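You operate a simulated robot arm through the tools that you are given. There is no shell and no other tool.

Carry out the task below with a simulated two-armed robot. There is one attempt and no reset: what you move stays moved.

Task
Give the motor a short trial run and shut it down again.
Fine: supply on, starter to Y, to RUN once its amp meter is under 20; when the green run lamp is lit, back to 0 and supply off.

Only the result counts: the job must be done as asked and must still hold three seconds after the hand-in. Knocking over, shifting, dropping, spilling or breaking anything else fails it.

Robot
Two 7-joint arms with two-finger parallel grippers on one trunk that stands fixed in place. Base frame: the origin is at the foot of the trunk, x ahead of it, y to its left, z up. Units: mm, rad, N and s.
The left shoulder is at [70, 177, 1245], the right one opposite. With the tool pointing down near the work surface each hand reaches from about 260 to 720 mm from the base axis, measured 20 degrees to its own side. Payload 3.43 kg a hand.
The tool frame of a hand sits at the grasp point between the pads (the TCP): z along the fingers, y along the line on which they close. The tips reach 30 mm beyond it. The gripper opens to 94 mm. The fingers are 28 mm wide and 10 mm thick; the gripper's body (50 by 96 mm) begins 55 mm behind the TCP.
Orientation is that of the tool frame in the base frame, as a unit quaternion [w, x, y, z]. With the fingers straight down and closing along the base's y, the tool's x points along the base's -x, its y along +y and its z along -z.

Tools
- The arms move only by the tool nudge_tool. It takes "left_rows", "right_rows" or both (then of equal length, played together; a hand with none holds still); each is a list of rows, each an object of numbers (a shift or turn left out is 0, a gripper value left out holds the last): "tx", "ty", "tz": the shift along the base's x, y, z in units of 100 mm (1.0 is 100 mm); "rx", "ry", "rz": the turn, a rotation vector about the base's x, y, z in units of 120 degrees (1.0 is 120 degrees); "gripper": the opening, from 0 (shut) to 1 (fully open). In form: [{"tx": .., "ty": .., "tz": .., "rx": .., "ry": .., "rz": .., "gripper": ..}, ...]. A call has 1 to 20 rows; each row is the pose to reach, as a shift and turn from the pose commanded when the call began. A call with a number of a shift or a turn outside -1 to 1 is refused whole. Rows are played at 5 a second. More than 50 mm and 0.15 rad between two rows, or a gripper value outside its range, and nothing of the call is played. A pose out of reach is approached as far as the arm can. The call stops where the force on the tool passes 40 N (or 10 N more than at its start, if that is more) or the arm is blocked; 0.2 s more then pass. The fingers move at their own pace (about 153 mm/s each) and stop on an object; they squeeze with about 22 N. The grip force told is the motor's: it shows also when the fingers shut on nothing. Time passes only in rows, and 0.2 s behind the last, so rows that repeat a pose let the fingers close. It gives the time, the measured TCP pose, the force on the tool (base axes), the opening and the grip force at its end, in the units of the frame above (readings bear some noise), with the torque about the TCP (base axes, N m) and any sound that the robot's microphone picked up.
- Cameras (640 x 400 px; columns grow to the right, rows downward): "scene" is now at [138.7, 22.1, 1570.8]; the picture's right is [0.25, -0.97, 0.00], its down [-0.49, -0.13, -0.86] and it looks along [0.84, 0.22, -0.51] (base axes); focal length 214 px, centre (320, 200). "left" rides on the left gripper at [76, -14, -102] in its tool frame; the picture's right is [0.18, 0.98, 0.00], its down [-0.75, 0.14, -0.64] and it looks along [-0.63, 0.12, 0.77] (tool axes); focal length 243 px, centre (320, 200). "right" rides on the right gripper at [76, 14, -103] in its tool frame; the picture's right is [-0.18, 0.98, 0.00], its down [-0.75, -0.14, -0.64] and it looks along [-0.63, -0.12, 0.77] (tool axes); focal length 243 px, centre (320, 200). There is no depth. A picture from a camera that has moved, and an enlarged one, comes with that camera's place and axes in the base frame and with its lens.
- camera(camera): a new picture of that camera. No time passes.
- raise_lower(by): slides the trunk up (or, below 0, down) by that many mm; the arms and the scene camera ride with it, the base frame stays. It gives what a move gives, with no picture.
- pan_tilt(pan, tilt): turns the head with the scene camera to pan (to the left, within 1.501 rad either way) and tilt (down, from -0.506 to 1.204), counted from straight ahead of the robot. It gives what a move gives.
- close_up(camera, box): a new picture of the part [left, top, right, bottom] of that camera's present view, enlarged. No time passes.
- close_job(): hands the job in; it is judged then, once.

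Nothing tells you positions but the pictures and the camera data. Unless the task says otherwise, let go and move clear before handing in.

The tools are called after "Call:" by a JSON object that holds its "method" and its "body". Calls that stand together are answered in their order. nudge_tool: Moves the arms, as the interface text tells. Its arguments: {"type":"object","properties":{"left_rows":{"type":"array"},"right_rows":{"type":"array"}},"required":[]} The other tools are called the same way: raise_lower (by) slides the trunk up or down; pan_tilt (pan, tilt) turns the head that bears the scene camera; camera (camera) takes a picture; close_up (camera, box) takes an enlarged picture of a part of a camera's view; close_job () hands the job in.

At the start:

```text
time_s: 0.0
left_position: [481.5, 269.5, 1477.7]
left_orientation: [0.0, 0.0, 1.0, 0.0]
left_force: [-0.4, 0.9, 0.6]
left_moment: [-0.02, 0.0, -0.04]
left_opening: 93.8
left_finger_force: 0.0
right_position: [416.2, -83.5, 1505.4]
right_orientation: [0.001, 0.0, 1.0, -0.001]
right_force: [0.4, -0.9, 0.5]
right_moment: [0.04, 0.03, -0.01]
right_opening: 93.9
right_finger_force: 0.0
trunk travel left (down, up): [-825.0, 15.0]
head pan, tilt: [0.255, 0.529]
```

scene: 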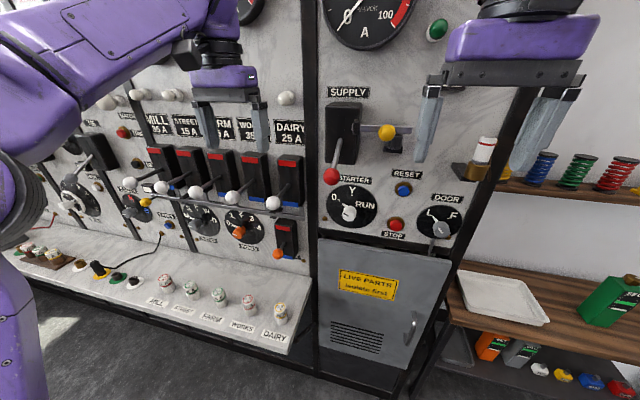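
right: 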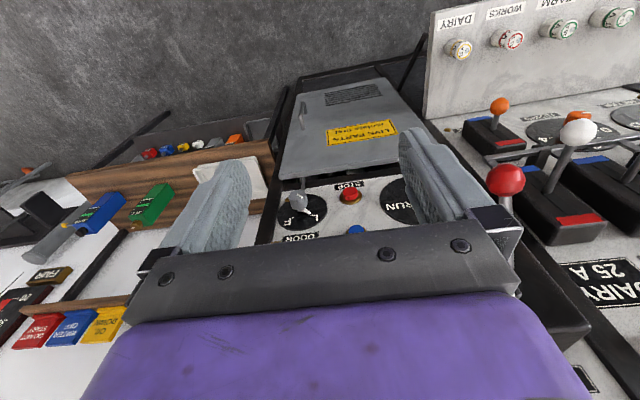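
left: 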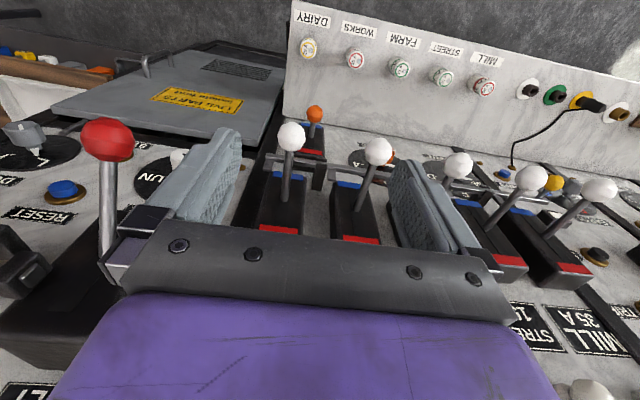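

I see a switchboard with a supply lever (red ball), a starter rotary (0 / Y / RUN), an amp meter above, a green lamp, and a yellow-ball latch beside the supply. I'll look closer before moving.

Call:
{"method": "close_up", "body": {"camera": "scene", "box": [310, 70, 480, 250]}}

Call:
{"method": "close_up", "body": {"camera": "scene", "box": [230, 0, 480, 130]}}

Call:
{"method": "close_up", "body": {"camera": "right", "box": [240, 130, 560, 290]}}

Call:
{"method": "close_up", "body": {"camera": "left", "box": [0, 100, 260, 360]}}

```text
2.22 times, centred on (395, 160) of scene
camera zoom: at [138.7, 22.1, 1570.8], right [0.25, -0.97, 0.0], down [-0.49, -0.13, -0.86], along [0.84, 0.22, -0.51], focal length 477 px, centre (153, 289)
```

zoom: 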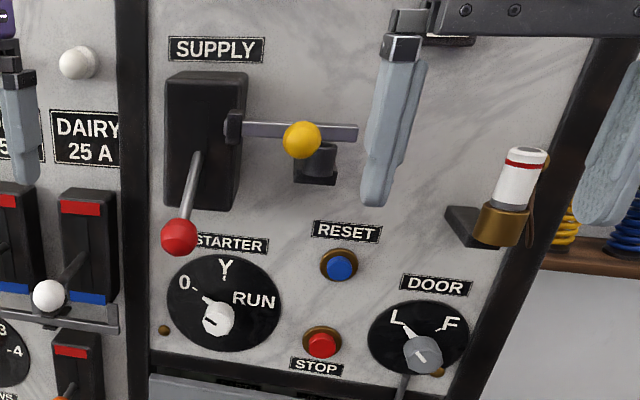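

```text
2.56 times, centred on (355, 65) of scene
camera zoom: at [138.7, 22.1, 1570.8], right [0.25, -0.97, 0.0], down [-0.49, -0.13, -0.86], along [0.84, 0.22, -0.51], focal length 549 px, centre (230, 546)
```

zoom: 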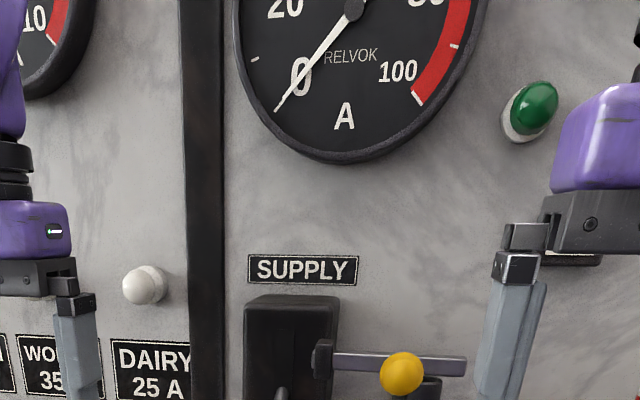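

```text
2.00 times, centred on (400, 210) of right
camera zoom: at [339.1, -70.7, 1607.5], right [0.18, 0.98, 0.0], down [0.75, -0.14, 0.64], along [0.63, -0.12, -0.77], focal length 485 px, centre (160, 180)
```

zoom: 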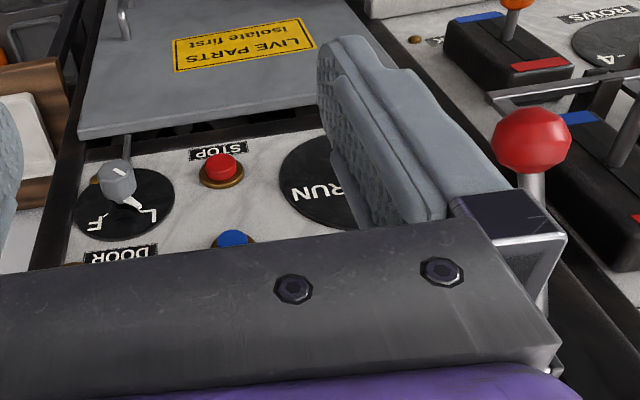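

```text
1.54 times, centred on (130, 230) of left
camera zoom: at [405.8, 255.1, 1580.9], right [-0.18, 0.98, 0.0], down [0.75, 0.14, 0.64], along [0.63, 0.12, -0.77], focal length 373 px, centre (612, 154)
```

zoom: 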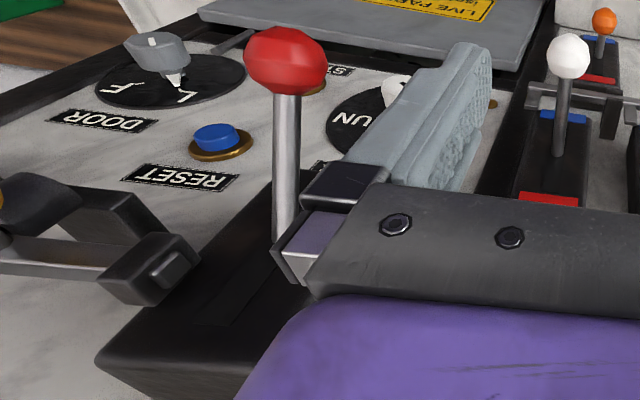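

I'll look around with the head to see the meter, the lamps and anything else tied to this starter.

Call:
{"method": "pan_tilt", "body": {"pan": -0.1, "tilt": 0.15}}

Call:
{"method": "camera", "body": {"camera": "scene"}}

Call:
{"method": "pan_tilt", "body": {"pan": -0.7, "tilt": 0.5}}

Call:
{"method": "camera", "body": {"camera": "scene"}}

Call:
{"method": "pan_tilt", "body": {"pan": 0.6, "tilt": 0.4}}

Call:
{"method": "camera", "body": {"camera": "scene"}}

```text
time_s: 0.8
left_position: [480.8, 269.8, 1477.0]
left_orientation: [0.0, 0.0, 1.0, 0.0]
left_force: [0.2, -1.0, -0.8]
left_moment: [0.0, 0.0, -0.02]
left_opening: 93.8
left_finger_force: 0.0
right_position: [414.3, -84.3, 1505.0]
right_orientation: [0.001, 0.0, 1.0, 0.0]
right_force: [1.1, -0.7, -0.2]
right_moment: [0.02, -0.05, -0.02]
right_opening: 94.2
right_finger_force: 0.2
trunk travel left (down, up): [-825.0, 15.0]
head pan, tilt: [-0.099, 0.15]
```

```text
taken
camera scene: at [143.6, -9.7, 1605.9], right [-0.1, -1.0, 0.0], down [-0.15, 0.01, -0.99], along [0.98, -0.1, -0.15], focal length 214 px, centre (320, 200)
```

scene: 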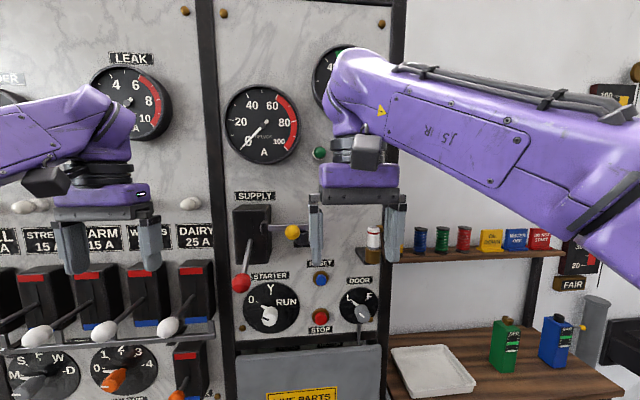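

```text
time_s: 1.9
left_position: [480.4, 271.0, 1476.4]
left_orientation: [0.0, 0.0, 1.0, 0.0]
left_force: [-0.1, -0.4, 0.9]
left_moment: [0.0, 0.03, -0.01]
left_opening: 94.1
left_finger_force: 0.1
right_position: [415.5, -83.5, 1505.3]
right_orientation: [0.001, -0.001, 1.0, 0.001]
right_force: [-0.1, -0.2, -0.3]
right_moment: [-0.02, 0.01, 0.03]
right_opening: 94.2
right_finger_force: 0.0
trunk travel left (down, up): [-825.0, 15.0]
head pan, tilt: [-0.7, 0.499]
```

```text
taken
camera scene: at [121.0, -59.1, 1573.6], right [-0.64, -0.77, 0.0], down [-0.37, 0.31, -0.88], along [0.67, -0.57, -0.48], focal length 214 px, centre (320, 200)
```

scene: 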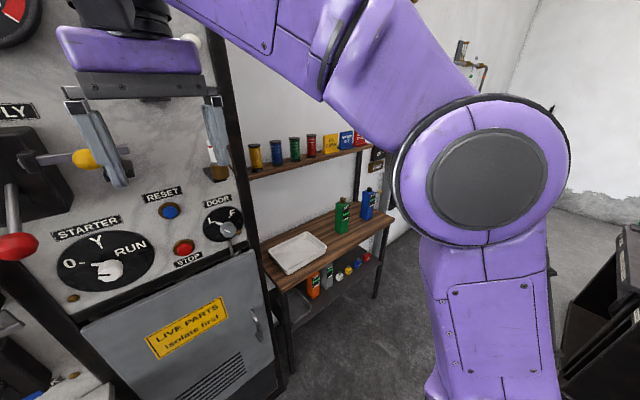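

```text
time_s: 3.3
left_position: [481.4, 270.3, 1477.1]
left_orientation: [0.0, 0.0, 1.0, 0.0]
left_force: [0.0, 0.2, -0.1]
left_moment: [0.0, -0.01, -0.02]
left_opening: 93.6
left_finger_force: 0.0
right_position: [414.8, -84.8, 1505.4]
right_orientation: [0.0, 0.0, 1.0, 0.001]
right_force: [-0.3, 0.3, 0.3]
right_moment: [0.0, -0.01, 0.03]
right_opening: 94.0
right_finger_force: 0.1
trunk travel left (down, up): [-825.0, 15.0]
head pan, tilt: [0.6, 0.4]
```

```text
taken
camera scene: at [127.8, 51.7, 1582.7], right [0.56, -0.83, 0.0], down [-0.32, -0.22, -0.92], along [0.76, 0.52, -0.39], focal length 214 px, centre (320, 200)
```

scene: 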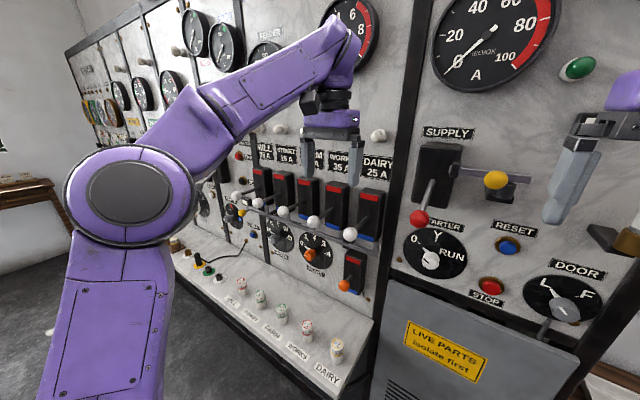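

A second gauge is hidden behind the right arm. I'll move the right hand to the right and back to uncover the panel.

Call:
{"method": "nudge_tool", "body": {"right_rows": [{"ty": -0.4}, {"ty": -0.8, "tz": -0.2}, {"ty": -1, "tz": -0.6}, {"ty": -1, "tz": -1}]}}

Call:
{"method": "nudge_tool", "body": {"right_rows": [{"ty": -0.4}, {"ty": -0.8, "tz": -0.2}, {"ty": -1, "tz": -0.6}, {"ty": -1, "tz": -1}]}}

Call:
{"method": "pan_tilt", "body": {"pan": -0.05, "tilt": 0.15}}

Call:
{"method": "camera", "body": {"camera": "scene"}}

Call:
{"method": "close_up", "body": {"camera": "scene", "box": [200, 50, 400, 200]}}

Call:
{"method": "close_up", "body": {"camera": "scene", "box": [220, 180, 400, 340]}}

```text
time_s: 4.3
left_position: [480.8, 271.4, 1476.6]
left_orientation: [0.001, -0.001, 1.0, 0.0]
left_force: [0.3, 0.1, 0.0]
left_moment: [0.0, 0.02, -0.07]
left_opening: 93.8
left_finger_force: 0.1
right_position: [416.5, -184.5, 1404.4]
right_orientation: [0.002, -0.001, 1.0, 0.0]
right_force: [0.3, -0.7, 0.6]
right_moment: [-0.02, -0.03, -0.03]
right_opening: 94.1
right_finger_force: 0.0
trunk travel left (down, up): [-825.0, 15.0]
head pan, tilt: [0.6, 0.4]
```

```text
time_s: 5.3
left_position: [481.2, 268.7, 1478.1]
left_orientation: [0.0, -0.001, 1.0, 0.0]
left_force: [-0.1, 1.3, 0.2]
left_moment: [0.01, -0.01, 0.0]
left_opening: 94.2
left_finger_force: 0.0
right_position: [415.4, -283.4, 1305.5]
right_orientation: [0.001, 0.0, 1.0, 0.0]
right_force: [0.6, 0.1, 0.1]
right_moment: [-0.02, 0.01, -0.03]
right_opening: 93.8
right_finger_force: 0.0
trunk travel left (down, up): [-825.0, 15.0]
head pan, tilt: [0.6, 0.4]
```

```text
time_s: 6.3
left_position: [481.2, 269.7, 1477.9]
left_orientation: [0.001, 0.001, 1.0, 0.0]
left_force: [0.2, 0.3, -0.4]
left_moment: [0.0, 0.0, 0.02]
left_opening: 93.9
left_finger_force: 0.1
right_position: [416.6, -284.0, 1306.4]
right_orientation: [0.001, 0.001, 1.0, 0.0]
right_force: [0.5, -0.1, -0.2]
right_moment: [-0.04, -0.01, 0.0]
right_opening: 93.9
right_finger_force: 0.1
trunk travel left (down, up): [-825.0, 15.0]
head pan, tilt: [-0.051, 0.15]
```

```text
taken
camera scene: at [143.8, -5.2, 1606.0], right [-0.05, -1.0, 0.0], down [-0.15, 0.01, -0.99], along [0.99, -0.05, -0.15], focal length 214 px, centre (320, 200)
```

scene: 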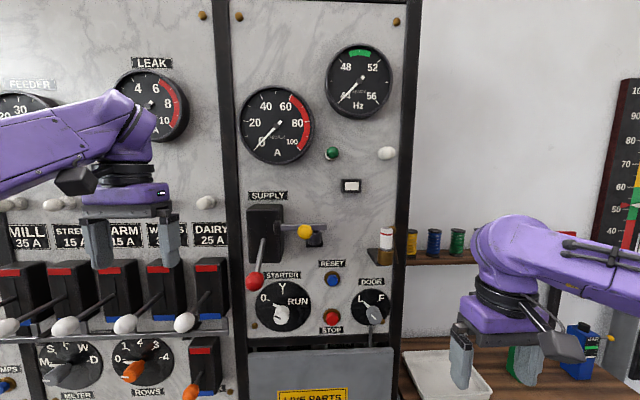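

```text
2.67 times, centred on (300, 125) of scene
camera zoom: at [143.8, -5.2, 1606.0], right [-0.05, -1.0, 0.0], down [-0.15, 0.01, -0.99], along [0.99, -0.05, -0.15], focal length 572 px, centre (373, 400)
```

zoom: 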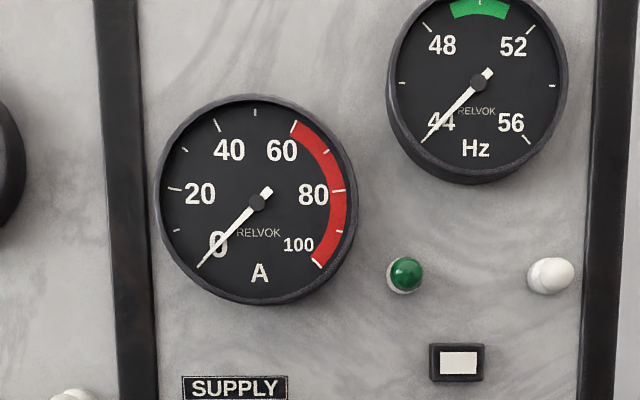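

```text
2.50 times, centred on (310, 260) of scene
camera zoom: at [143.8, -5.2, 1606.0], right [-0.05, -1.0, 0.0], down [-0.15, 0.01, -0.99], along [0.99, -0.05, -0.15], focal length 536 px, centre (345, 50)
```

zoom: 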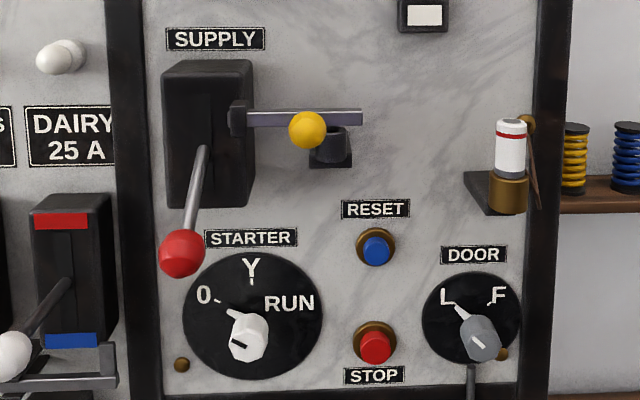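

The starter's amp meter (0–100 A, above SUPPLY) and the green lamp are now visible; the starter pointer stands at 0 and the supply lever is down. A bar with a yellow ball sits beside the supply box; I'll turn the right hand to face the panel and use its camera to see how this bar works.

Call:
{"method": "nudge_tool", "body": {"right_rows": [{"ry": -0.0682}, {"ry": -0.1364}, {"ry": -0.2046}, {"ry": -0.2728}, {"ry": -0.341}, {"ry": -0.4092}, {"ry": -0.4774}, {"ry": -0.5456}, {"ry": -0.6138}, {"ry": -0.682}, {"ry": -0.75}]}}

Call:
{"method": "camera", "body": {"camera": "right"}}

Call:
{"method": "camera", "body": {"camera": "scene"}}

```text
time_s: 8.8
left_position: [481.0, 268.7, 1477.4]
left_orientation: [0.0, 0.0, 1.0, 0.0]
left_force: [0.4, -0.3, 0.1]
left_moment: [-0.03, 0.02, 0.0]
left_opening: 94.0
left_finger_force: 0.0
right_position: [488.7, -304.8, 1340.1]
right_orientation: [0.707, 0.0, 0.707, 0.001]
right_force: [0.6, -1.7, 0.3]
right_moment: [0.0, -0.01, 0.02]
right_opening: 94.3
right_finger_force: 0.1
right hand out of reach, approached as far as the arm can: row 7, 8, 9, 10, 11
trunk travel left (down, up): [-825.0, 15.0]
head pan, tilt: [-0.051, 0.15]
```

```text
taken
camera right: at [386.6, -291.7, 1261.8], right [0.0, 0.98, 0.19], down [-0.64, -0.14, 0.75], along [0.77, -0.12, 0.63], focal length 243 px, centre (320, 200)
```

right: 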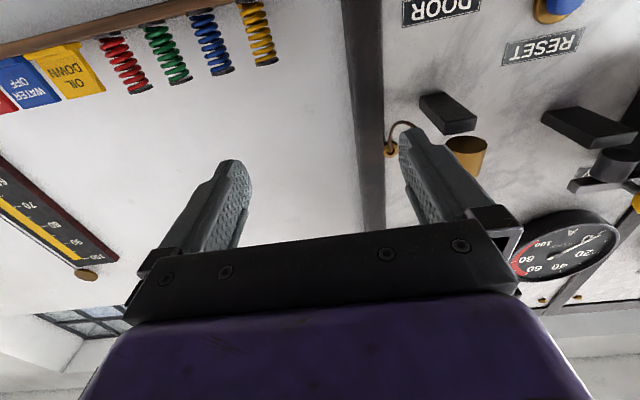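

```text
taken
camera scene: at [144.7, -6.2, 1605.9], right [-0.05, -1.0, 0.0], down [-0.15, 0.01, -0.99], along [0.99, -0.05, -0.15], focal length 214 px, centre (320, 200)
```

scene: 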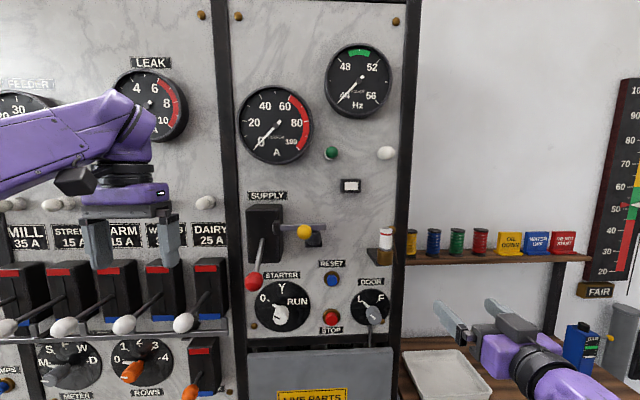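

The right hand now faces forward with its camera looking up. I'll shift it left and down to get the yellow-ball bar in view.

Call:
{"method": "nudge_tool", "body": {"right_rows": [{"ty": 0.3, "tz": -0.3}, {"ty": 0.6, "tz": -0.6}, {"ty": 1, "tz": -0.9}]}}

Call:
{"method": "camera", "body": {"camera": "right"}}

```text
time_s: 9.6
left_position: [482.0, 272.6, 1475.7]
left_orientation: [-0.001, 0.0, 1.0, -0.001]
left_force: [-0.2, 0.1, -0.5]
left_moment: [-0.02, -0.02, -0.02]
left_opening: 94.0
left_finger_force: 0.1
right_position: [510.7, -197.3, 1248.9]
right_orientation: [0.708, 0.0, 0.707, -0.002]
right_force: [-0.2, 0.0, -0.2]
right_moment: [-0.02, -0.04, -0.01]
right_opening: 93.9
right_finger_force: 0.1
right hand out of reach, approached as far as the arm can: row 1, 2, 3
trunk travel left (down, up): [-825.0, 15.0]
head pan, tilt: [-0.051, 0.15]
```

```text
taken
camera right: at [408.5, -184.2, 1172.3], right [0.0, 0.98, 0.18], down [-0.64, -0.14, 0.75], along [0.77, -0.12, 0.63], focal length 243 px, centre (320, 200)
```

right: 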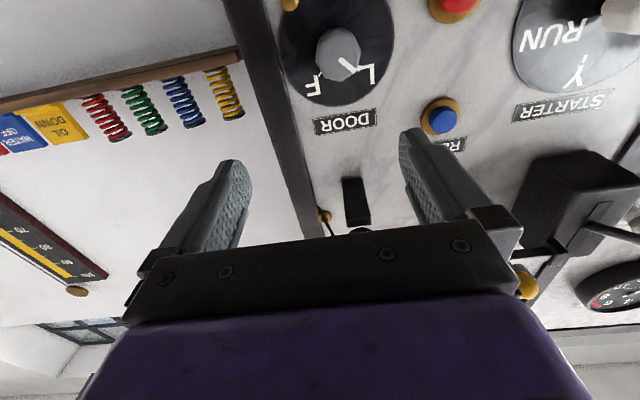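

The view from below is awkward; I'll roll the right hand about its pointing axis so its camera looks from the right side.

Call:
{"method": "nudge_tool", "body": {"right_rows": [{"rx": -0.07}, {"rx": -0.14}, {"rx": -0.21}, {"rx": -0.28}, {"rx": -0.35}, {"rx": -0.42}, {"rx": -0.49}, {"rx": -0.56}, {"rx": -0.63}, {"rx": -0.7}, {"rx": -0.75}]}}

Call:
{"method": "camera", "body": {"camera": "right"}}

Call:
{"method": "camera", "body": {"camera": "scene"}}

```text
time_s: 11.9
left_position: [481.6, 270.5, 1477.1]
left_orientation: [0.001, 0.001, 1.0, 0.0]
left_force: [-0.1, -0.4, -0.1]
left_moment: [-0.01, -0.01, 0.04]
left_opening: 94.2
left_finger_force: 0.2
right_position: [510.7, -200.8, 1250.7]
right_orientation: [-0.499, 0.502, -0.499, 0.5]
right_force: [-0.6, 0.3, 0.1]
right_moment: [0.0, 0.03, -0.04]
right_opening: 93.9
right_finger_force: 0.1
trunk travel left (down, up): [-825.0, 15.0]
head pan, tilt: [-0.051, 0.15]
```

```text
taken
camera right: at [407.4, -278.0, 1235.6], right [0.0, 0.18, -0.98], down [-0.64, 0.75, 0.14], along [0.77, 0.63, 0.12], focal length 243 px, centre (320, 200)
```

right: 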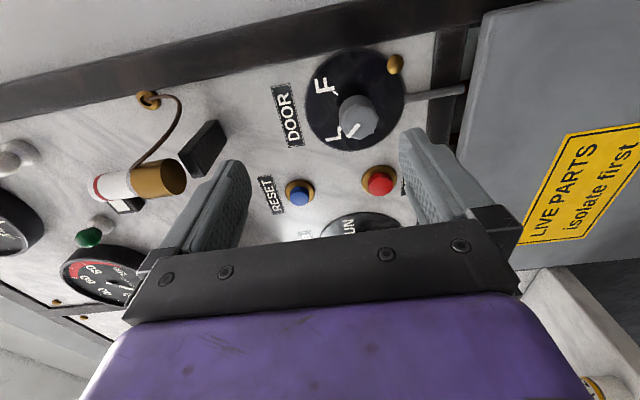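

```text
taken
camera scene: at [143.9, -5.0, 1606.0], right [-0.05, -1.0, 0.0], down [-0.15, 0.01, -0.99], along [0.99, -0.05, -0.15], focal length 214 px, centre (320, 200)
```

scene: 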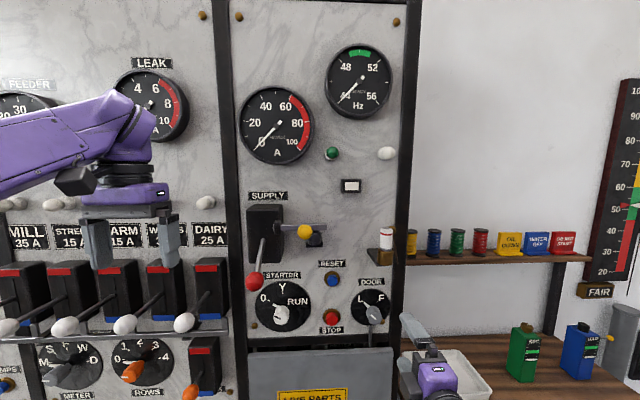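

Rolling works well. I'll raise the hand to about the height of the yellow ball to look at the bar from the right.

Call:
{"method": "nudge_tool", "body": {"right_rows": [{"tz": 0.4}, {"tz": 0.8}, {"tz": 1, "ty": 0.4}, {"tz": 1, "ty": 0.8}]}}

Call:
{"method": "camera", "body": {"camera": "right"}}

Call:
{"method": "nudge_tool", "body": {"right_rows": [{"tz": 0.4}, {"tz": 0.8}]}}

Call:
{"method": "camera", "body": {"camera": "right"}}

```text
time_s: 12.9
left_position: [480.3, 275.9, 1476.1]
left_orientation: [0.001, 0.001, 1.0, -0.002]
left_force: [-0.2, 0.8, -0.5]
left_moment: [0.0, -0.02, -0.04]
left_opening: 94.1
left_finger_force: 0.0
right_position: [509.9, -116.2, 1351.3]
right_orientation: [-0.5, 0.502, -0.499, 0.5]
right_force: [0.5, 0.0, 0.4]
right_moment: [0.01, 0.01, -0.06]
right_opening: 94.2
right_finger_force: 0.0
trunk travel left (down, up): [-825.0, 15.0]
head pan, tilt: [-0.051, 0.15]
```

```text
taken
camera right: at [407.2, -193.6, 1336.1], right [0.0, 0.18, -0.98], down [-0.64, 0.75, 0.14], along [0.77, 0.63, 0.11], focal length 243 px, centre (320, 200)
```

right: 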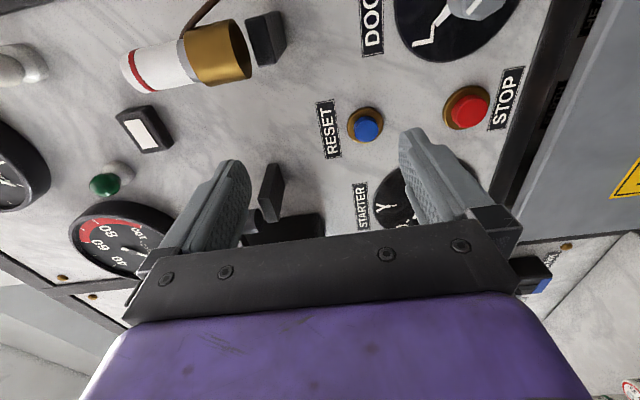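

```text
time_s: 13.6
left_position: [480.8, 272.7, 1477.4]
left_orientation: [0.0, 0.0, 1.0, 0.0]
left_force: [-0.5, 0.9, -0.6]
left_moment: [0.0, 0.0, -0.02]
left_opening: 93.6
left_finger_force: 0.0
right_position: [509.0, -120.3, 1430.9]
right_orientation: [-0.5, 0.502, -0.499, 0.499]
right_force: [-1.0, 0.4, -0.2]
right_moment: [0.01, 0.03, -0.03]
right_opening: 94.3
right_finger_force: 0.2
trunk travel left (down, up): [-825.0, 15.0]
head pan, tilt: [-0.051, 0.15]
```

```text
taken
camera right: at [406.4, -197.2, 1415.6], right [0.0, 0.18, -0.98], down [-0.64, 0.75, 0.14], along [0.77, 0.63, 0.12], focal length 243 px, centre (320, 200)
```

right: 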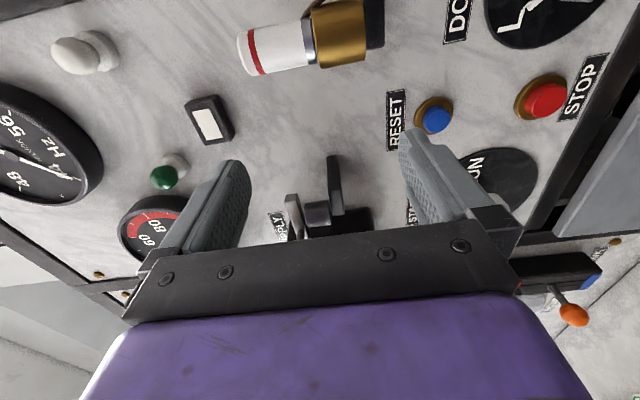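

The bar is still partly hidden by the gripper. I'll move the hand left and back a little.

Call:
{"method": "nudge_tool", "body": {"right_rows": [{"tx": -0.3}, {"tx": -0.4, "ty": 0.3}, {"tx": -0.4, "ty": 0.7}]}}

Call:
{"method": "camera", "body": {"camera": "right"}}

Call:
{"method": "camera", "body": {"camera": "scene"}}

```text
time_s: 14.3
left_position: [482.5, 275.2, 1475.7]
left_orientation: [0.0, 0.0, 1.0, -0.002]
left_force: [0.0, 0.2, 0.3]
left_moment: [-0.05, 0.03, 0.03]
left_opening: 93.9
left_finger_force: 0.0
right_position: [470.6, -45.1, 1430.4]
right_orientation: [-0.498, 0.502, -0.499, 0.501]
right_force: [0.4, 0.1, 0.1]
right_moment: [-0.02, -0.01, -0.04]
right_opening: 94.1
right_finger_force: 0.0
trunk travel left (down, up): [-825.0, 15.0]
head pan, tilt: [-0.051, 0.15]
```

```text
taken
camera right: at [368.2, -122.4, 1414.9], right [0.0, 0.18, -0.98], down [-0.64, 0.75, 0.14], along [0.77, 0.63, 0.11], focal length 243 px, centre (320, 200)
```

right: 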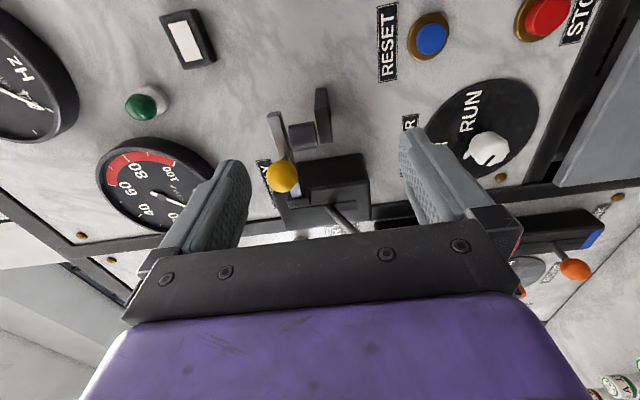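

```text
taken
camera scene: at [144.9, 0.6, 1605.8], right [-0.05, -1.0, 0.0], down [-0.15, 0.0, -0.99], along [0.99, -0.05, -0.15], focal length 214 px, centre (320, 200)
```

scene: 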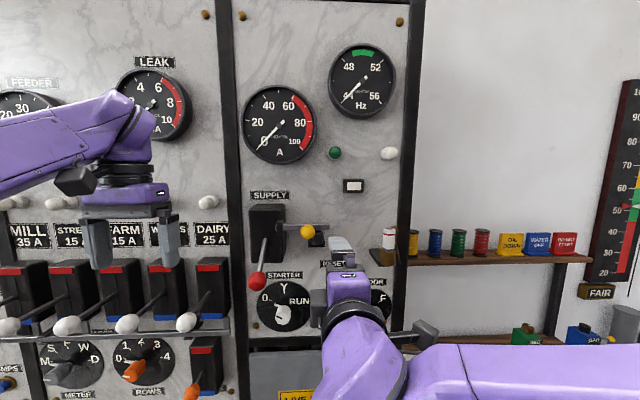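

Call:
{"method": "close_up", "body": {"camera": "right", "box": [230, 70, 400, 240]}}

Call:
{"method": "close_up", "body": {"camera": "scene", "box": [235, 185, 345, 300]}}

Call:
{"method": "close_up", "body": {"camera": "right", "box": [400, 60, 560, 200]}}

```text
2.35 times, centred on (315, 155) of right
camera zoom: at [368.2, -122.4, 1414.9], right [0.0, 0.18, -0.98], down [-0.64, 0.75, 0.14], along [0.77, 0.63, 0.11], focal length 571 px, centre (332, 306)
```

zoom: 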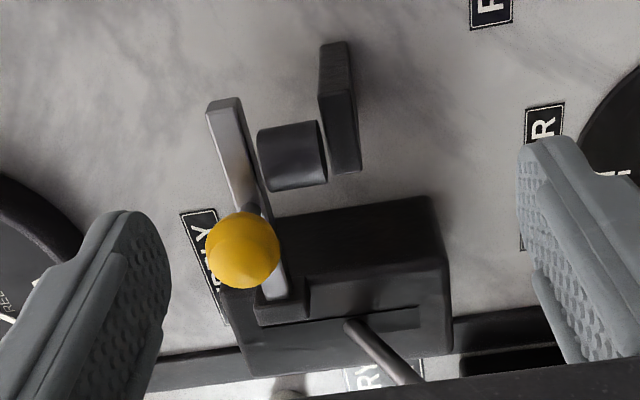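

```text
3.48 times, centred on (290, 242) of scene
camera zoom: at [144.9, 0.6, 1605.8], right [-0.05, -1.0, 0.0], down [-0.15, 0.0, -0.99], along [0.99, -0.05, -0.15], focal length 746 px, centre (424, 52)
```

zoom: 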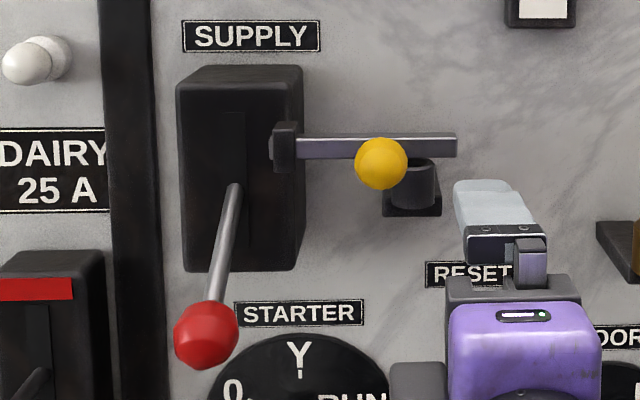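

```text
2.86 times, centred on (480, 130) of right
camera zoom: at [368.2, -122.4, 1414.9], right [0.0, 0.18, -0.98], down [-0.64, 0.75, 0.14], along [0.77, 0.63, 0.11], focal length 693 px, centre (-137, 400)
```

zoom: 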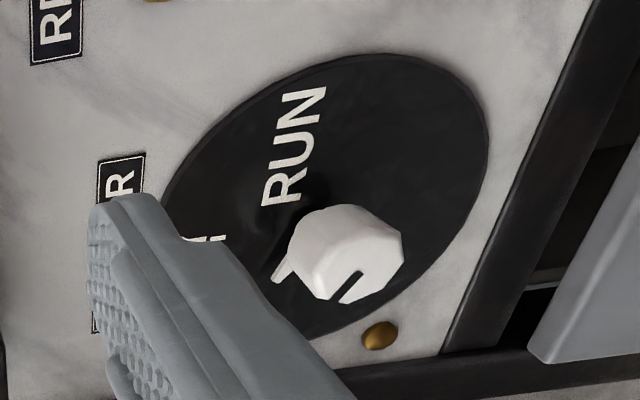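

The bar (pivot at the box's right edge, resting on a post, yellow ball at about (567, 4, 1475)) looks like a catch for the supply lever, whose red ball is at about (527, 99, 1394). I plan to cradle and lift the catch with the right hand while the left hand swings the lever up; first I'll turn the left hand to face forward, rolled with its camera to the left.

Call:
{"method": "nudge_tool", "body": {"left_rows": [{"ry": -0.0682}, {"ry": -0.1364}, {"ry": -0.2046}, {"ry": -0.2728}, {"ry": -0.341}, {"ry": -0.4092}, {"ry": -0.4774}, {"ry": -0.5456}, {"ry": -0.6138}, {"ry": -0.682}, {"ry": -0.75}]}}

Call:
{"method": "nudge_tool", "body": {"left_rows": [{"rx": 0.07}, {"rx": 0.14}, {"rx": 0.21}, {"rx": 0.28}, {"rx": 0.35}, {"rx": 0.42}, {"rx": 0.49}, {"rx": 0.56}, {"rx": 0.63}, {"rx": 0.7}, {"rx": 0.75}]}}

Call:
{"method": "camera", "body": {"camera": "left"}}

Call:
{"method": "camera", "body": {"camera": "scene"}}

```text
time_s: 16.8
left_position: [461.1, 181.2, 1535.4]
left_orientation: [0.698, -0.007, 0.716, 0.026]
left_force: [0.0, -0.3, -0.4]
left_moment: [-0.02, 0.0, 0.0]
left_opening: 94.0
left_finger_force: 0.1
left hand out of reach, approached as far as the arm can: row 9, 10, 11
right_position: [470.3, -51.9, 1430.8]
right_orientation: [-0.499, 0.501, -0.5, 0.5]
right_force: [1.1, -1.2, -0.1]
right_moment: [0.03, -0.01, 0.0]
right_opening: 93.9
right_finger_force: 0.1
trunk travel left (down, up): [-825.0, 15.0]
head pan, tilt: [-0.051, 0.15]
```

```text
time_s: 19.1
left_position: [461.2, 181.6, 1534.0]
left_orientation: [0.497, 0.489, 0.488, 0.525]
left_force: [1.0, 0.6, -1.2]
left_moment: [0.0, 0.0, -0.01]
left_opening: 94.2
left_finger_force: 0.1
right_position: [469.8, -50.6, 1430.3]
right_orientation: [0.501, -0.501, 0.499, -0.5]
right_force: [-0.4, 0.6, 0.5]
right_moment: [-0.01, 0.01, 0.0]
right_opening: 94.2
right_finger_force: 0.1
trunk travel left (down, up): [-825.0, 15.0]
head pan, tilt: [-0.051, 0.15]
```

```text
taken
camera left: at [357.1, 253.9, 1518.2], right [-0.05, 0.15, 0.99], down [-0.63, -0.77, 0.09], along [0.78, -0.61, 0.14], focal length 243 px, centre (320, 200)
```

left: 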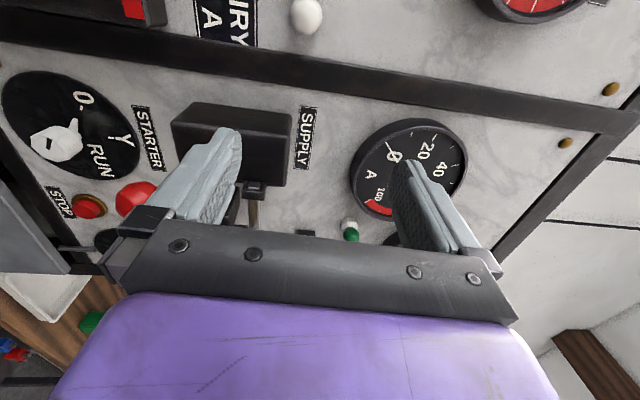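

```text
taken
camera scene: at [143.7, -5.2, 1606.0], right [-0.05, -1.0, 0.0], down [-0.15, 0.01, -0.99], along [0.99, -0.05, -0.15], focal length 214 px, centre (320, 200)
```

scene: 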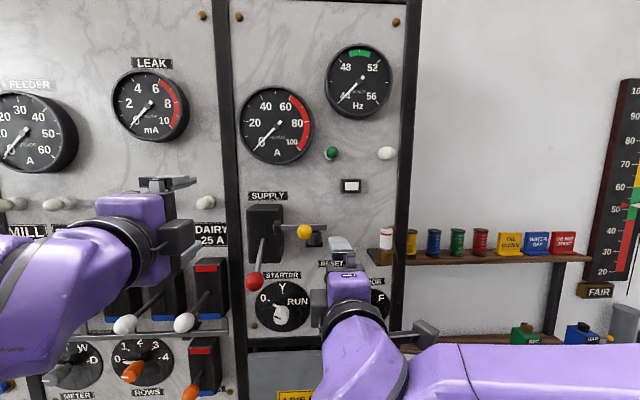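

Left hand is ready. Now I'll bring the right hand's open fingers above and below the yellow ball, stopping short of the bar.

Call:
{"method": "nudge_tool", "body": {"right_rows": [{"ty": 0.3, "tz": 0.25, "gripper": 0.6}, {"ty": 0.545, "tz": 0.45}, {"ty": 0.545, "tz": 0.45, "tx": 0.3}, {"ty": 0.545, "tz": 0.45, "tx": 0.55}]}}

Call:
{"method": "camera", "body": {"camera": "right"}}

Call:
{"method": "camera", "body": {"camera": "left"}}

Call:
{"method": "close_up", "body": {"camera": "scene", "box": [235, 185, 375, 300]}}

```text
time_s: 20.1
left_position: [461.0, 180.8, 1532.5]
left_orientation: [0.497, 0.489, 0.489, 0.524]
left_force: [0.1, -0.6, 0.1]
left_moment: [-0.02, -0.01, -0.02]
left_opening: 94.1
left_finger_force: 0.2
right_position: [526.4, 3.5, 1475.2]
right_orientation: [0.499, -0.5, 0.501, -0.5]
right_force: [1.1, -0.2, -0.2]
right_moment: [-0.01, 0.01, -0.01]
right_opening: 56.5
right_finger_force: 0.1
trunk travel left (down, up): [-825.0, 15.0]
head pan, tilt: [-0.051, 0.15]
```

```text
taken
camera right: at [424.4, -73.0, 1460.3], right [0.0, 0.18, -0.98], down [-0.64, 0.75, 0.14], along [0.77, 0.63, 0.12], focal length 243 px, centre (320, 200)
```

right: 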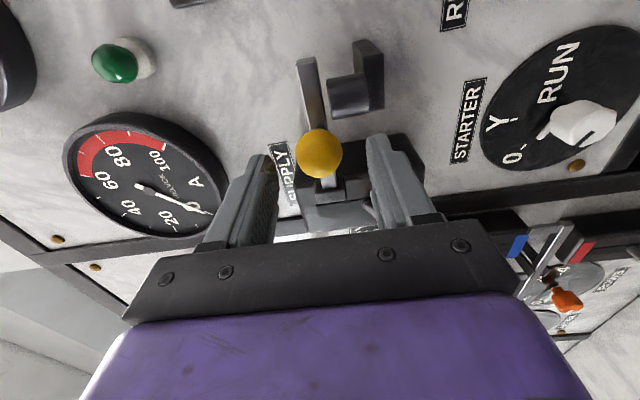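

```text
taken
camera left: at [358.6, 254.4, 1517.6], right [-0.05, 0.16, 0.99], down [-0.63, -0.77, 0.09], along [0.78, -0.61, 0.14], focal length 243 px, centre (320, 200)
```

left: 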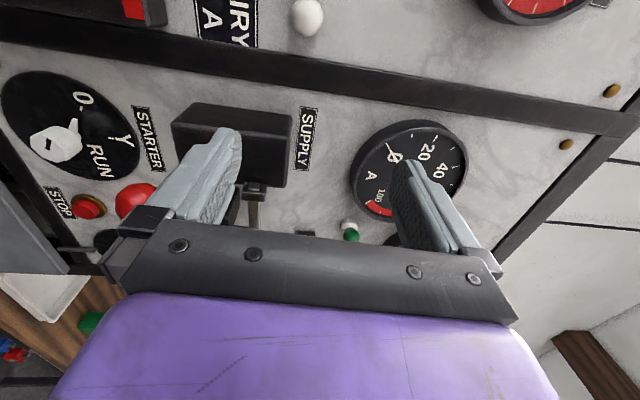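

```text
3.48 times, centred on (305, 242) of scene
camera zoom: at [145.2, -4.6, 1605.8], right [-0.05, -1.0, 0.0], down [-0.15, 0.01, -0.99], along [0.99, -0.05, -0.15], focal length 746 px, centre (372, 52)
```

zoom: 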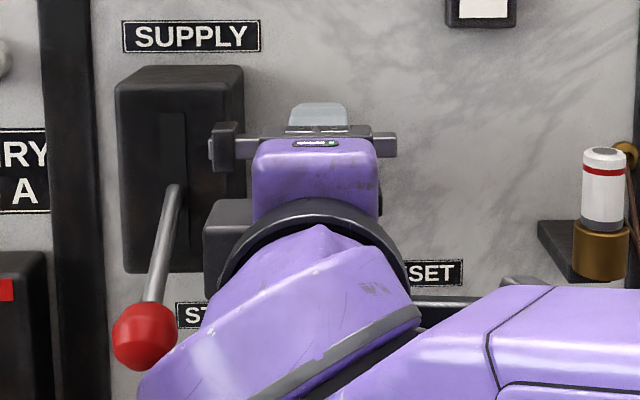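

The right fingers straddle the yellow ball well. To keep the two wrists apart I'll yaw the left hand so it comes at the red ball from the left, and lower it to ball height.

Call:
{"method": "nudge_tool", "body": {"left_rows": [{"rz": -0.067}, {"rz": -0.134, "tx": -0.05}, {"rz": -0.2, "tx": -0.1, "tz": -0.2}, {"rz": -0.267, "tx": -0.15, "tz": -0.5}, {"rz": -0.333, "tx": -0.19, "ty": -0.1, "tz": -0.9}]}}

Call:
{"method": "camera", "body": {"camera": "left"}}

Call:
{"method": "camera", "body": {"camera": "scene"}}

```text
time_s: 21.4
left_position: [439.8, 172.8, 1443.2]
left_orientation: [0.648, 0.625, 0.293, 0.323]
left_force: [-0.3, 0.4, 0.2]
left_moment: [-0.01, 0.0, -0.04]
left_opening: 94.1
left_finger_force: 0.0
right_position: [525.3, 4.9, 1476.4]
right_orientation: [-0.5, 0.501, -0.499, 0.5]
right_force: [0.6, 0.3, 0.0]
right_moment: [0.02, -0.01, -0.02]
right_opening: 56.7
right_finger_force: 0.1
trunk travel left (down, up): [-825.0, 15.0]
head pan, tilt: [-0.051, 0.15]
```

```text
taken
camera left: at [407.9, 295.5, 1427.7], right [0.06, 0.15, 0.99], down [-0.98, -0.19, 0.09], along [0.2, -0.97, 0.14], focal length 243 px, centre (320, 200)
```

left: 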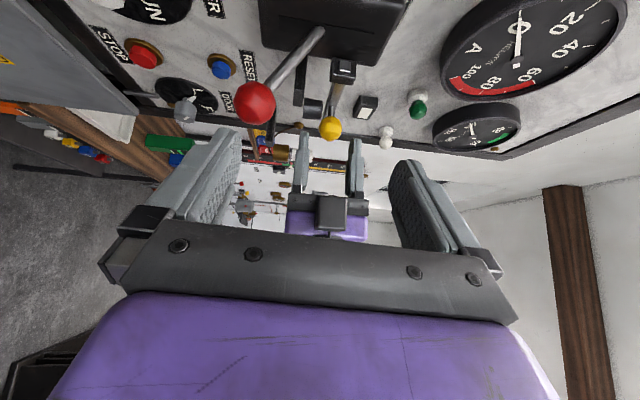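

```text
taken
camera scene: at [142.7, -4.1, 1606.2], right [-0.05, -1.0, 0.0], down [-0.15, 0.01, -0.99], along [0.99, -0.05, -0.15], focal length 214 px, centre (320, 200)
```

scene: 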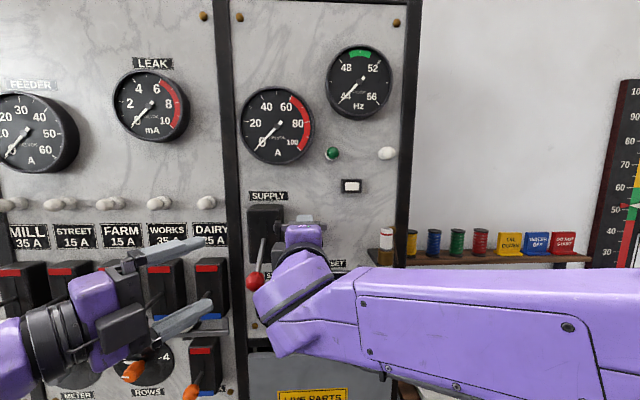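

Call:
{"method": "close_up", "body": {"camera": "left", "box": [220, 0, 420, 150]}}

```text
2.67 times, centred on (320, 75) of left
camera zoom: at [407.9, 295.5, 1427.7], right [0.06, 0.15, 0.99], down [-0.98, -0.19, 0.09], along [0.2, -0.97, 0.14], focal length 647 px, centre (320, 533)
```

zoom: 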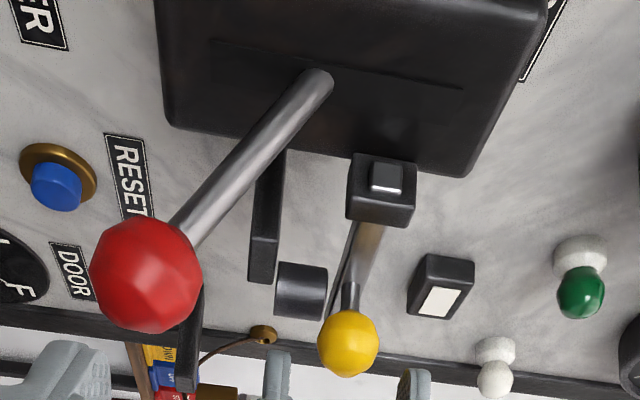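

From the left the bar's square end shows in its block beside the box; it is either a hinged catch or a bolt. I'll cradle the yellow ball and test it with a small gentle lift.

Call:
{"method": "nudge_tool", "body": {"right_rows": [{"tx": 0.22, "tz": -0.01}, {"tx": 0.22, "tz": -0.01, "gripper": 0.42}, {"tx": 0.22, "tz": -0.01, "gripper": 0.42}, {"tx": 0.22, "tz": 0.04}, {"tx": 0.22, "tz": 0.08}, {"tx": 0.22, "tz": 0.12}, {"tx": 0.22, "tz": 0.12}]}}

Call:
{"method": "close_up", "body": {"camera": "left", "box": [220, 0, 420, 150]}}

Call:
{"method": "camera", "body": {"camera": "right"}}

```text
time_s: 22.9
left_position: [441.4, 172.5, 1443.3]
left_orientation: [0.647, 0.626, 0.292, 0.323]
left_force: [-0.4, -0.1, 0.0]
left_moment: [-0.02, 0.01, -0.05]
left_opening: 93.9
left_finger_force: 0.1
right_position: [547.4, 3.6, 1485.1]
right_orientation: [-0.5, 0.503, -0.5, 0.497]
right_force: [-5.2, 0.2, -18.5]
right_moment: [-0.03, 0.47, 0.04]
right_opening: 50.1
right_finger_force: 9.3
trunk travel left (down, up): [-825.0, 15.0]
head pan, tilt: [-0.051, 0.15]
```

```text
2.67 times, centred on (320, 75) of left
camera zoom: at [409.7, 294.2, 1427.6], right [0.06, 0.15, 0.99], down [-0.98, -0.19, 0.09], along [0.2, -0.97, 0.14], focal length 647 px, centre (320, 533)
```

zoom: 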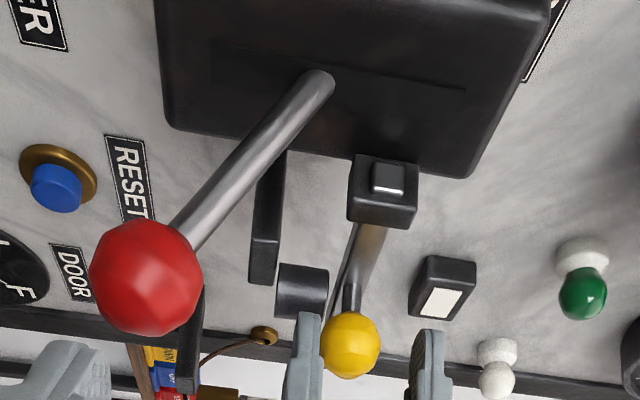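

```text
taken
camera right: at [445.2, -73.4, 1470.9], right [-0.01, 0.18, -0.98], down [-0.64, 0.75, 0.14], along [0.77, 0.63, 0.11], focal length 243 px, centre (320, 200)
```

right: 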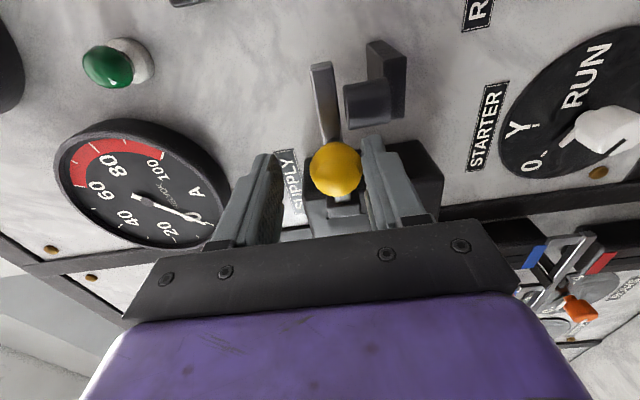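

The bar does not lift (18 N with no movement), so it is a sideways bolt, and its end is flush in its guide – i.e. withdrawn and clear of the lever. I'll back the right hand off, then bring the left fingers around the red ball.

Call:
{"method": "nudge_tool", "body": {"right_rows": [{"tz": -0.1}, {"tz": -0.11, "gripper": 0.7}, {"tz": -0.11, "gripper": 0.7}, {"tz": -0.11, "tx": -0.4}, {"tz": -0.11, "tx": -0.75}]}}

Call:
{"method": "nudge_tool", "body": {"left_rows": [{"tz": -0.25}, {"tz": -0.49, "gripper": 0.75}, {"tz": -0.49, "tx": 0.35, "ty": -0.29}, {"tz": -0.49, "tx": 0.55, "ty": -0.46}]}}

Call:
{"method": "camera", "body": {"camera": "left"}}

Call:
{"method": "camera", "body": {"camera": "scene"}}

```text
time_s: 24.1
left_position: [437.1, 170.8, 1445.3]
left_orientation: [0.647, 0.625, 0.292, 0.324]
left_force: [0.1, 0.3, 0.0]
left_moment: [0.01, -0.01, 0.0]
left_opening: 94.0
left_finger_force: 0.1
right_position: [469.7, 0.8, 1478.6]
right_orientation: [0.5, -0.5, 0.5, -0.5]
right_force: [-0.1, 0.0, -0.2]
right_moment: [-0.07, -0.01, -0.01]
right_opening: 65.7
right_finger_force: 0.0
trunk travel left (down, up): [-825.0, 15.0]
head pan, tilt: [-0.051, 0.15]
```

```text
time_s: 25.1
left_position: [498.0, 122.7, 1394.2]
left_orientation: [0.647, 0.626, 0.292, 0.323]
left_force: [0.7, 0.3, 0.2]
left_moment: [-0.01, -0.03, 0.01]
left_opening: 70.6
left_finger_force: 0.1
right_position: [474.0, 2.4, 1476.7]
right_orientation: [-0.5, 0.501, -0.5, 0.499]
right_force: [-0.2, -0.7, 0.4]
right_moment: [0.02, -0.02, 0.0]
right_opening: 65.8
right_finger_force: 0.0
trunk travel left (down, up): [-825.0, 15.0]
head pan, tilt: [-0.051, 0.15]
```

```text
taken
camera left: at [466.6, 245.7, 1378.7], right [0.06, 0.15, 0.99], down [-0.98, -0.19, 0.09], along [0.2, -0.97, 0.14], focal length 243 px, centre (320, 200)
```

left: 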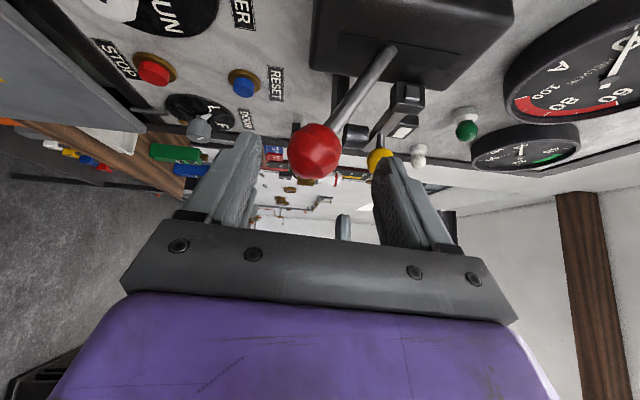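

```text
taken
camera scene: at [145.7, -6.9, 1605.8], right [-0.05, -1.0, 0.0], down [-0.15, 0.01, -0.99], along [0.99, -0.05, -0.15], focal length 214 px, centre (320, 200)
```

scene: 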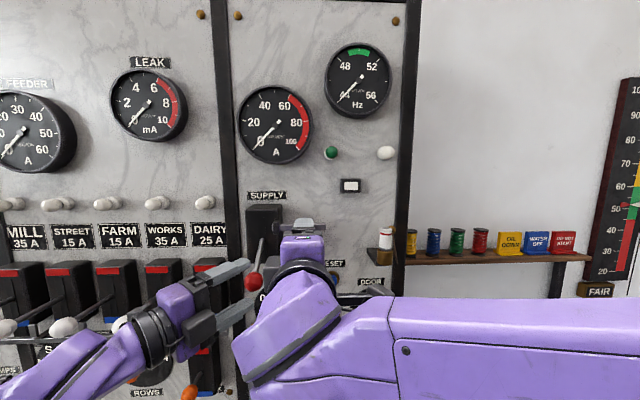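

The red ball is centred between the left fingers. I'll move the right hand out of the way, then advance the left around the ball.

Call:
{"method": "nudge_tool", "body": {"right_rows": [{"ty": -0.4}, {"ty": -0.8}, {"ty": -0.8, "tz": -0.4}, {"ty": -0.8, "tz": -0.8}, {"ty": -0.8, "tz": -1}]}}

Call:
{"method": "nudge_tool", "body": {"left_rows": [{"tx": 0.12, "ty": -0.09}, {"tx": 0.24, "ty": -0.18}, {"tx": 0.24, "ty": -0.18, "gripper": 0.5}, {"tx": 0.24, "ty": -0.18, "gripper": 0.5}]}}

Call:
{"method": "camera", "body": {"camera": "left"}}

Call:
{"method": "camera", "body": {"camera": "scene"}}

```text
time_s: 26.4
left_position: [496.5, 124.0, 1395.6]
left_orientation: [0.647, 0.626, 0.291, 0.324]
left_force: [0.5, -0.1, 0.7]
left_moment: [-0.01, -0.01, -0.01]
left_opening: 70.6
left_finger_force: 0.0
right_position: [471.6, -76.8, 1376.1]
right_orientation: [-0.5, 0.501, -0.5, 0.499]
right_force: [-0.3, -0.3, -1.0]
right_moment: [-0.01, 0.02, 0.0]
right_opening: 65.7
right_finger_force: 0.0
trunk travel left (down, up): [-825.0, 15.0]
head pan, tilt: [-0.051, 0.15]
```

```text
time_s: 27.4
left_position: [520.6, 106.9, 1394.6]
left_orientation: [0.647, 0.626, 0.293, 0.323]
left_force: [-0.2, 0.6, -0.1]
left_moment: [-0.01, 0.0, 0.02]
left_opening: 47.2
left_finger_force: 0.1
right_position: [471.0, -76.3, 1377.4]
right_orientation: [-0.501, 0.501, -0.499, 0.499]
right_force: [0.2, -0.4, -0.8]
right_moment: [-0.01, 0.03, 0.04]
right_opening: 65.8
right_finger_force: 0.0
trunk travel left (down, up): [-825.0, 15.0]
head pan, tilt: [-0.051, 0.15]
```

```text
taken
camera left: at [488.6, 229.4, 1378.8], right [0.06, 0.15, 0.99], down [-0.98, -0.19, 0.09], along [0.2, -0.97, 0.14], focal length 243 px, centre (320, 200)
```

left: 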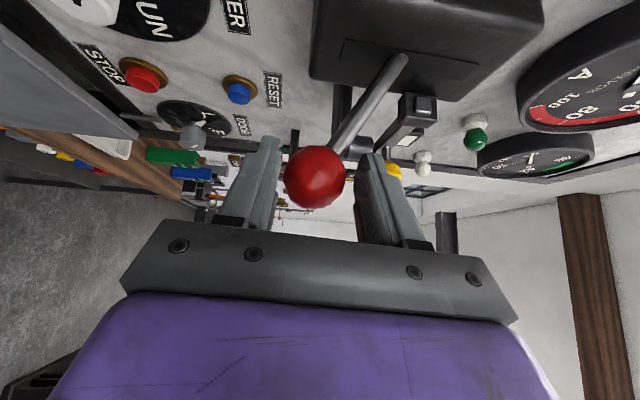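

```text
taken
camera scene: at [144.0, -5.0, 1606.0], right [-0.05, -1.0, 0.0], down [-0.15, 0.01, -0.99], along [0.99, -0.05, -0.15], focal length 214 px, centre (320, 200)
```

scene: 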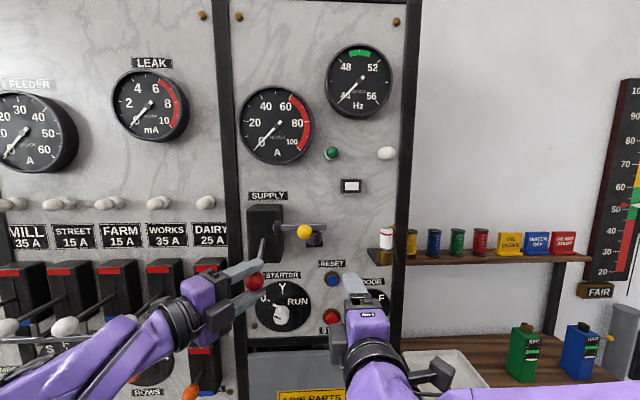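

The fingers straddle the red ball. I'll raise the lever a little as a test, watching the force.

Call:
{"method": "nudge_tool", "body": {"left_rows": [{"tz": 0.06}, {"tz": 0.12, "tx": -0.04}, {"tz": 0.18, "tx": -0.07}, {"tz": 0.24, "tx": -0.1}]}}

Call:
{"method": "camera", "body": {"camera": "left"}}

```text
time_s: 28.4
left_position: [510.5, 105.9, 1418.5]
left_orientation: [0.647, 0.626, 0.293, 0.323]
left_force: [-0.7, -0.7, -3.5]
left_moment: [0.0, 0.04, -0.02]
left_opening: 49.0
left_finger_force: 2.3
right_position: [470.5, -76.3, 1376.0]
right_orientation: [-0.5, 0.501, -0.5, 0.499]
right_force: [-0.5, 0.4, -0.4]
right_moment: [0.02, 0.01, -0.04]
right_opening: 65.8
right_finger_force: 0.0
trunk travel left (down, up): [-825.0, 15.0]
head pan, tilt: [-0.051, 0.15]
```

```text
taken
camera left: at [478.9, 229.4, 1403.1], right [0.06, 0.15, 0.99], down [-0.98, -0.19, 0.09], along [0.2, -0.97, 0.14], focal length 243 px, centre (320, 200)
```

left: 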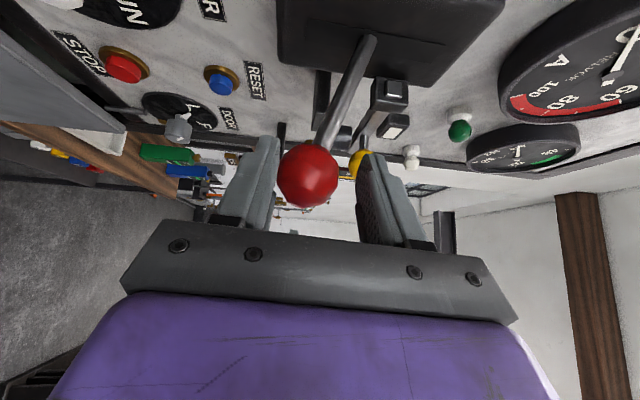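

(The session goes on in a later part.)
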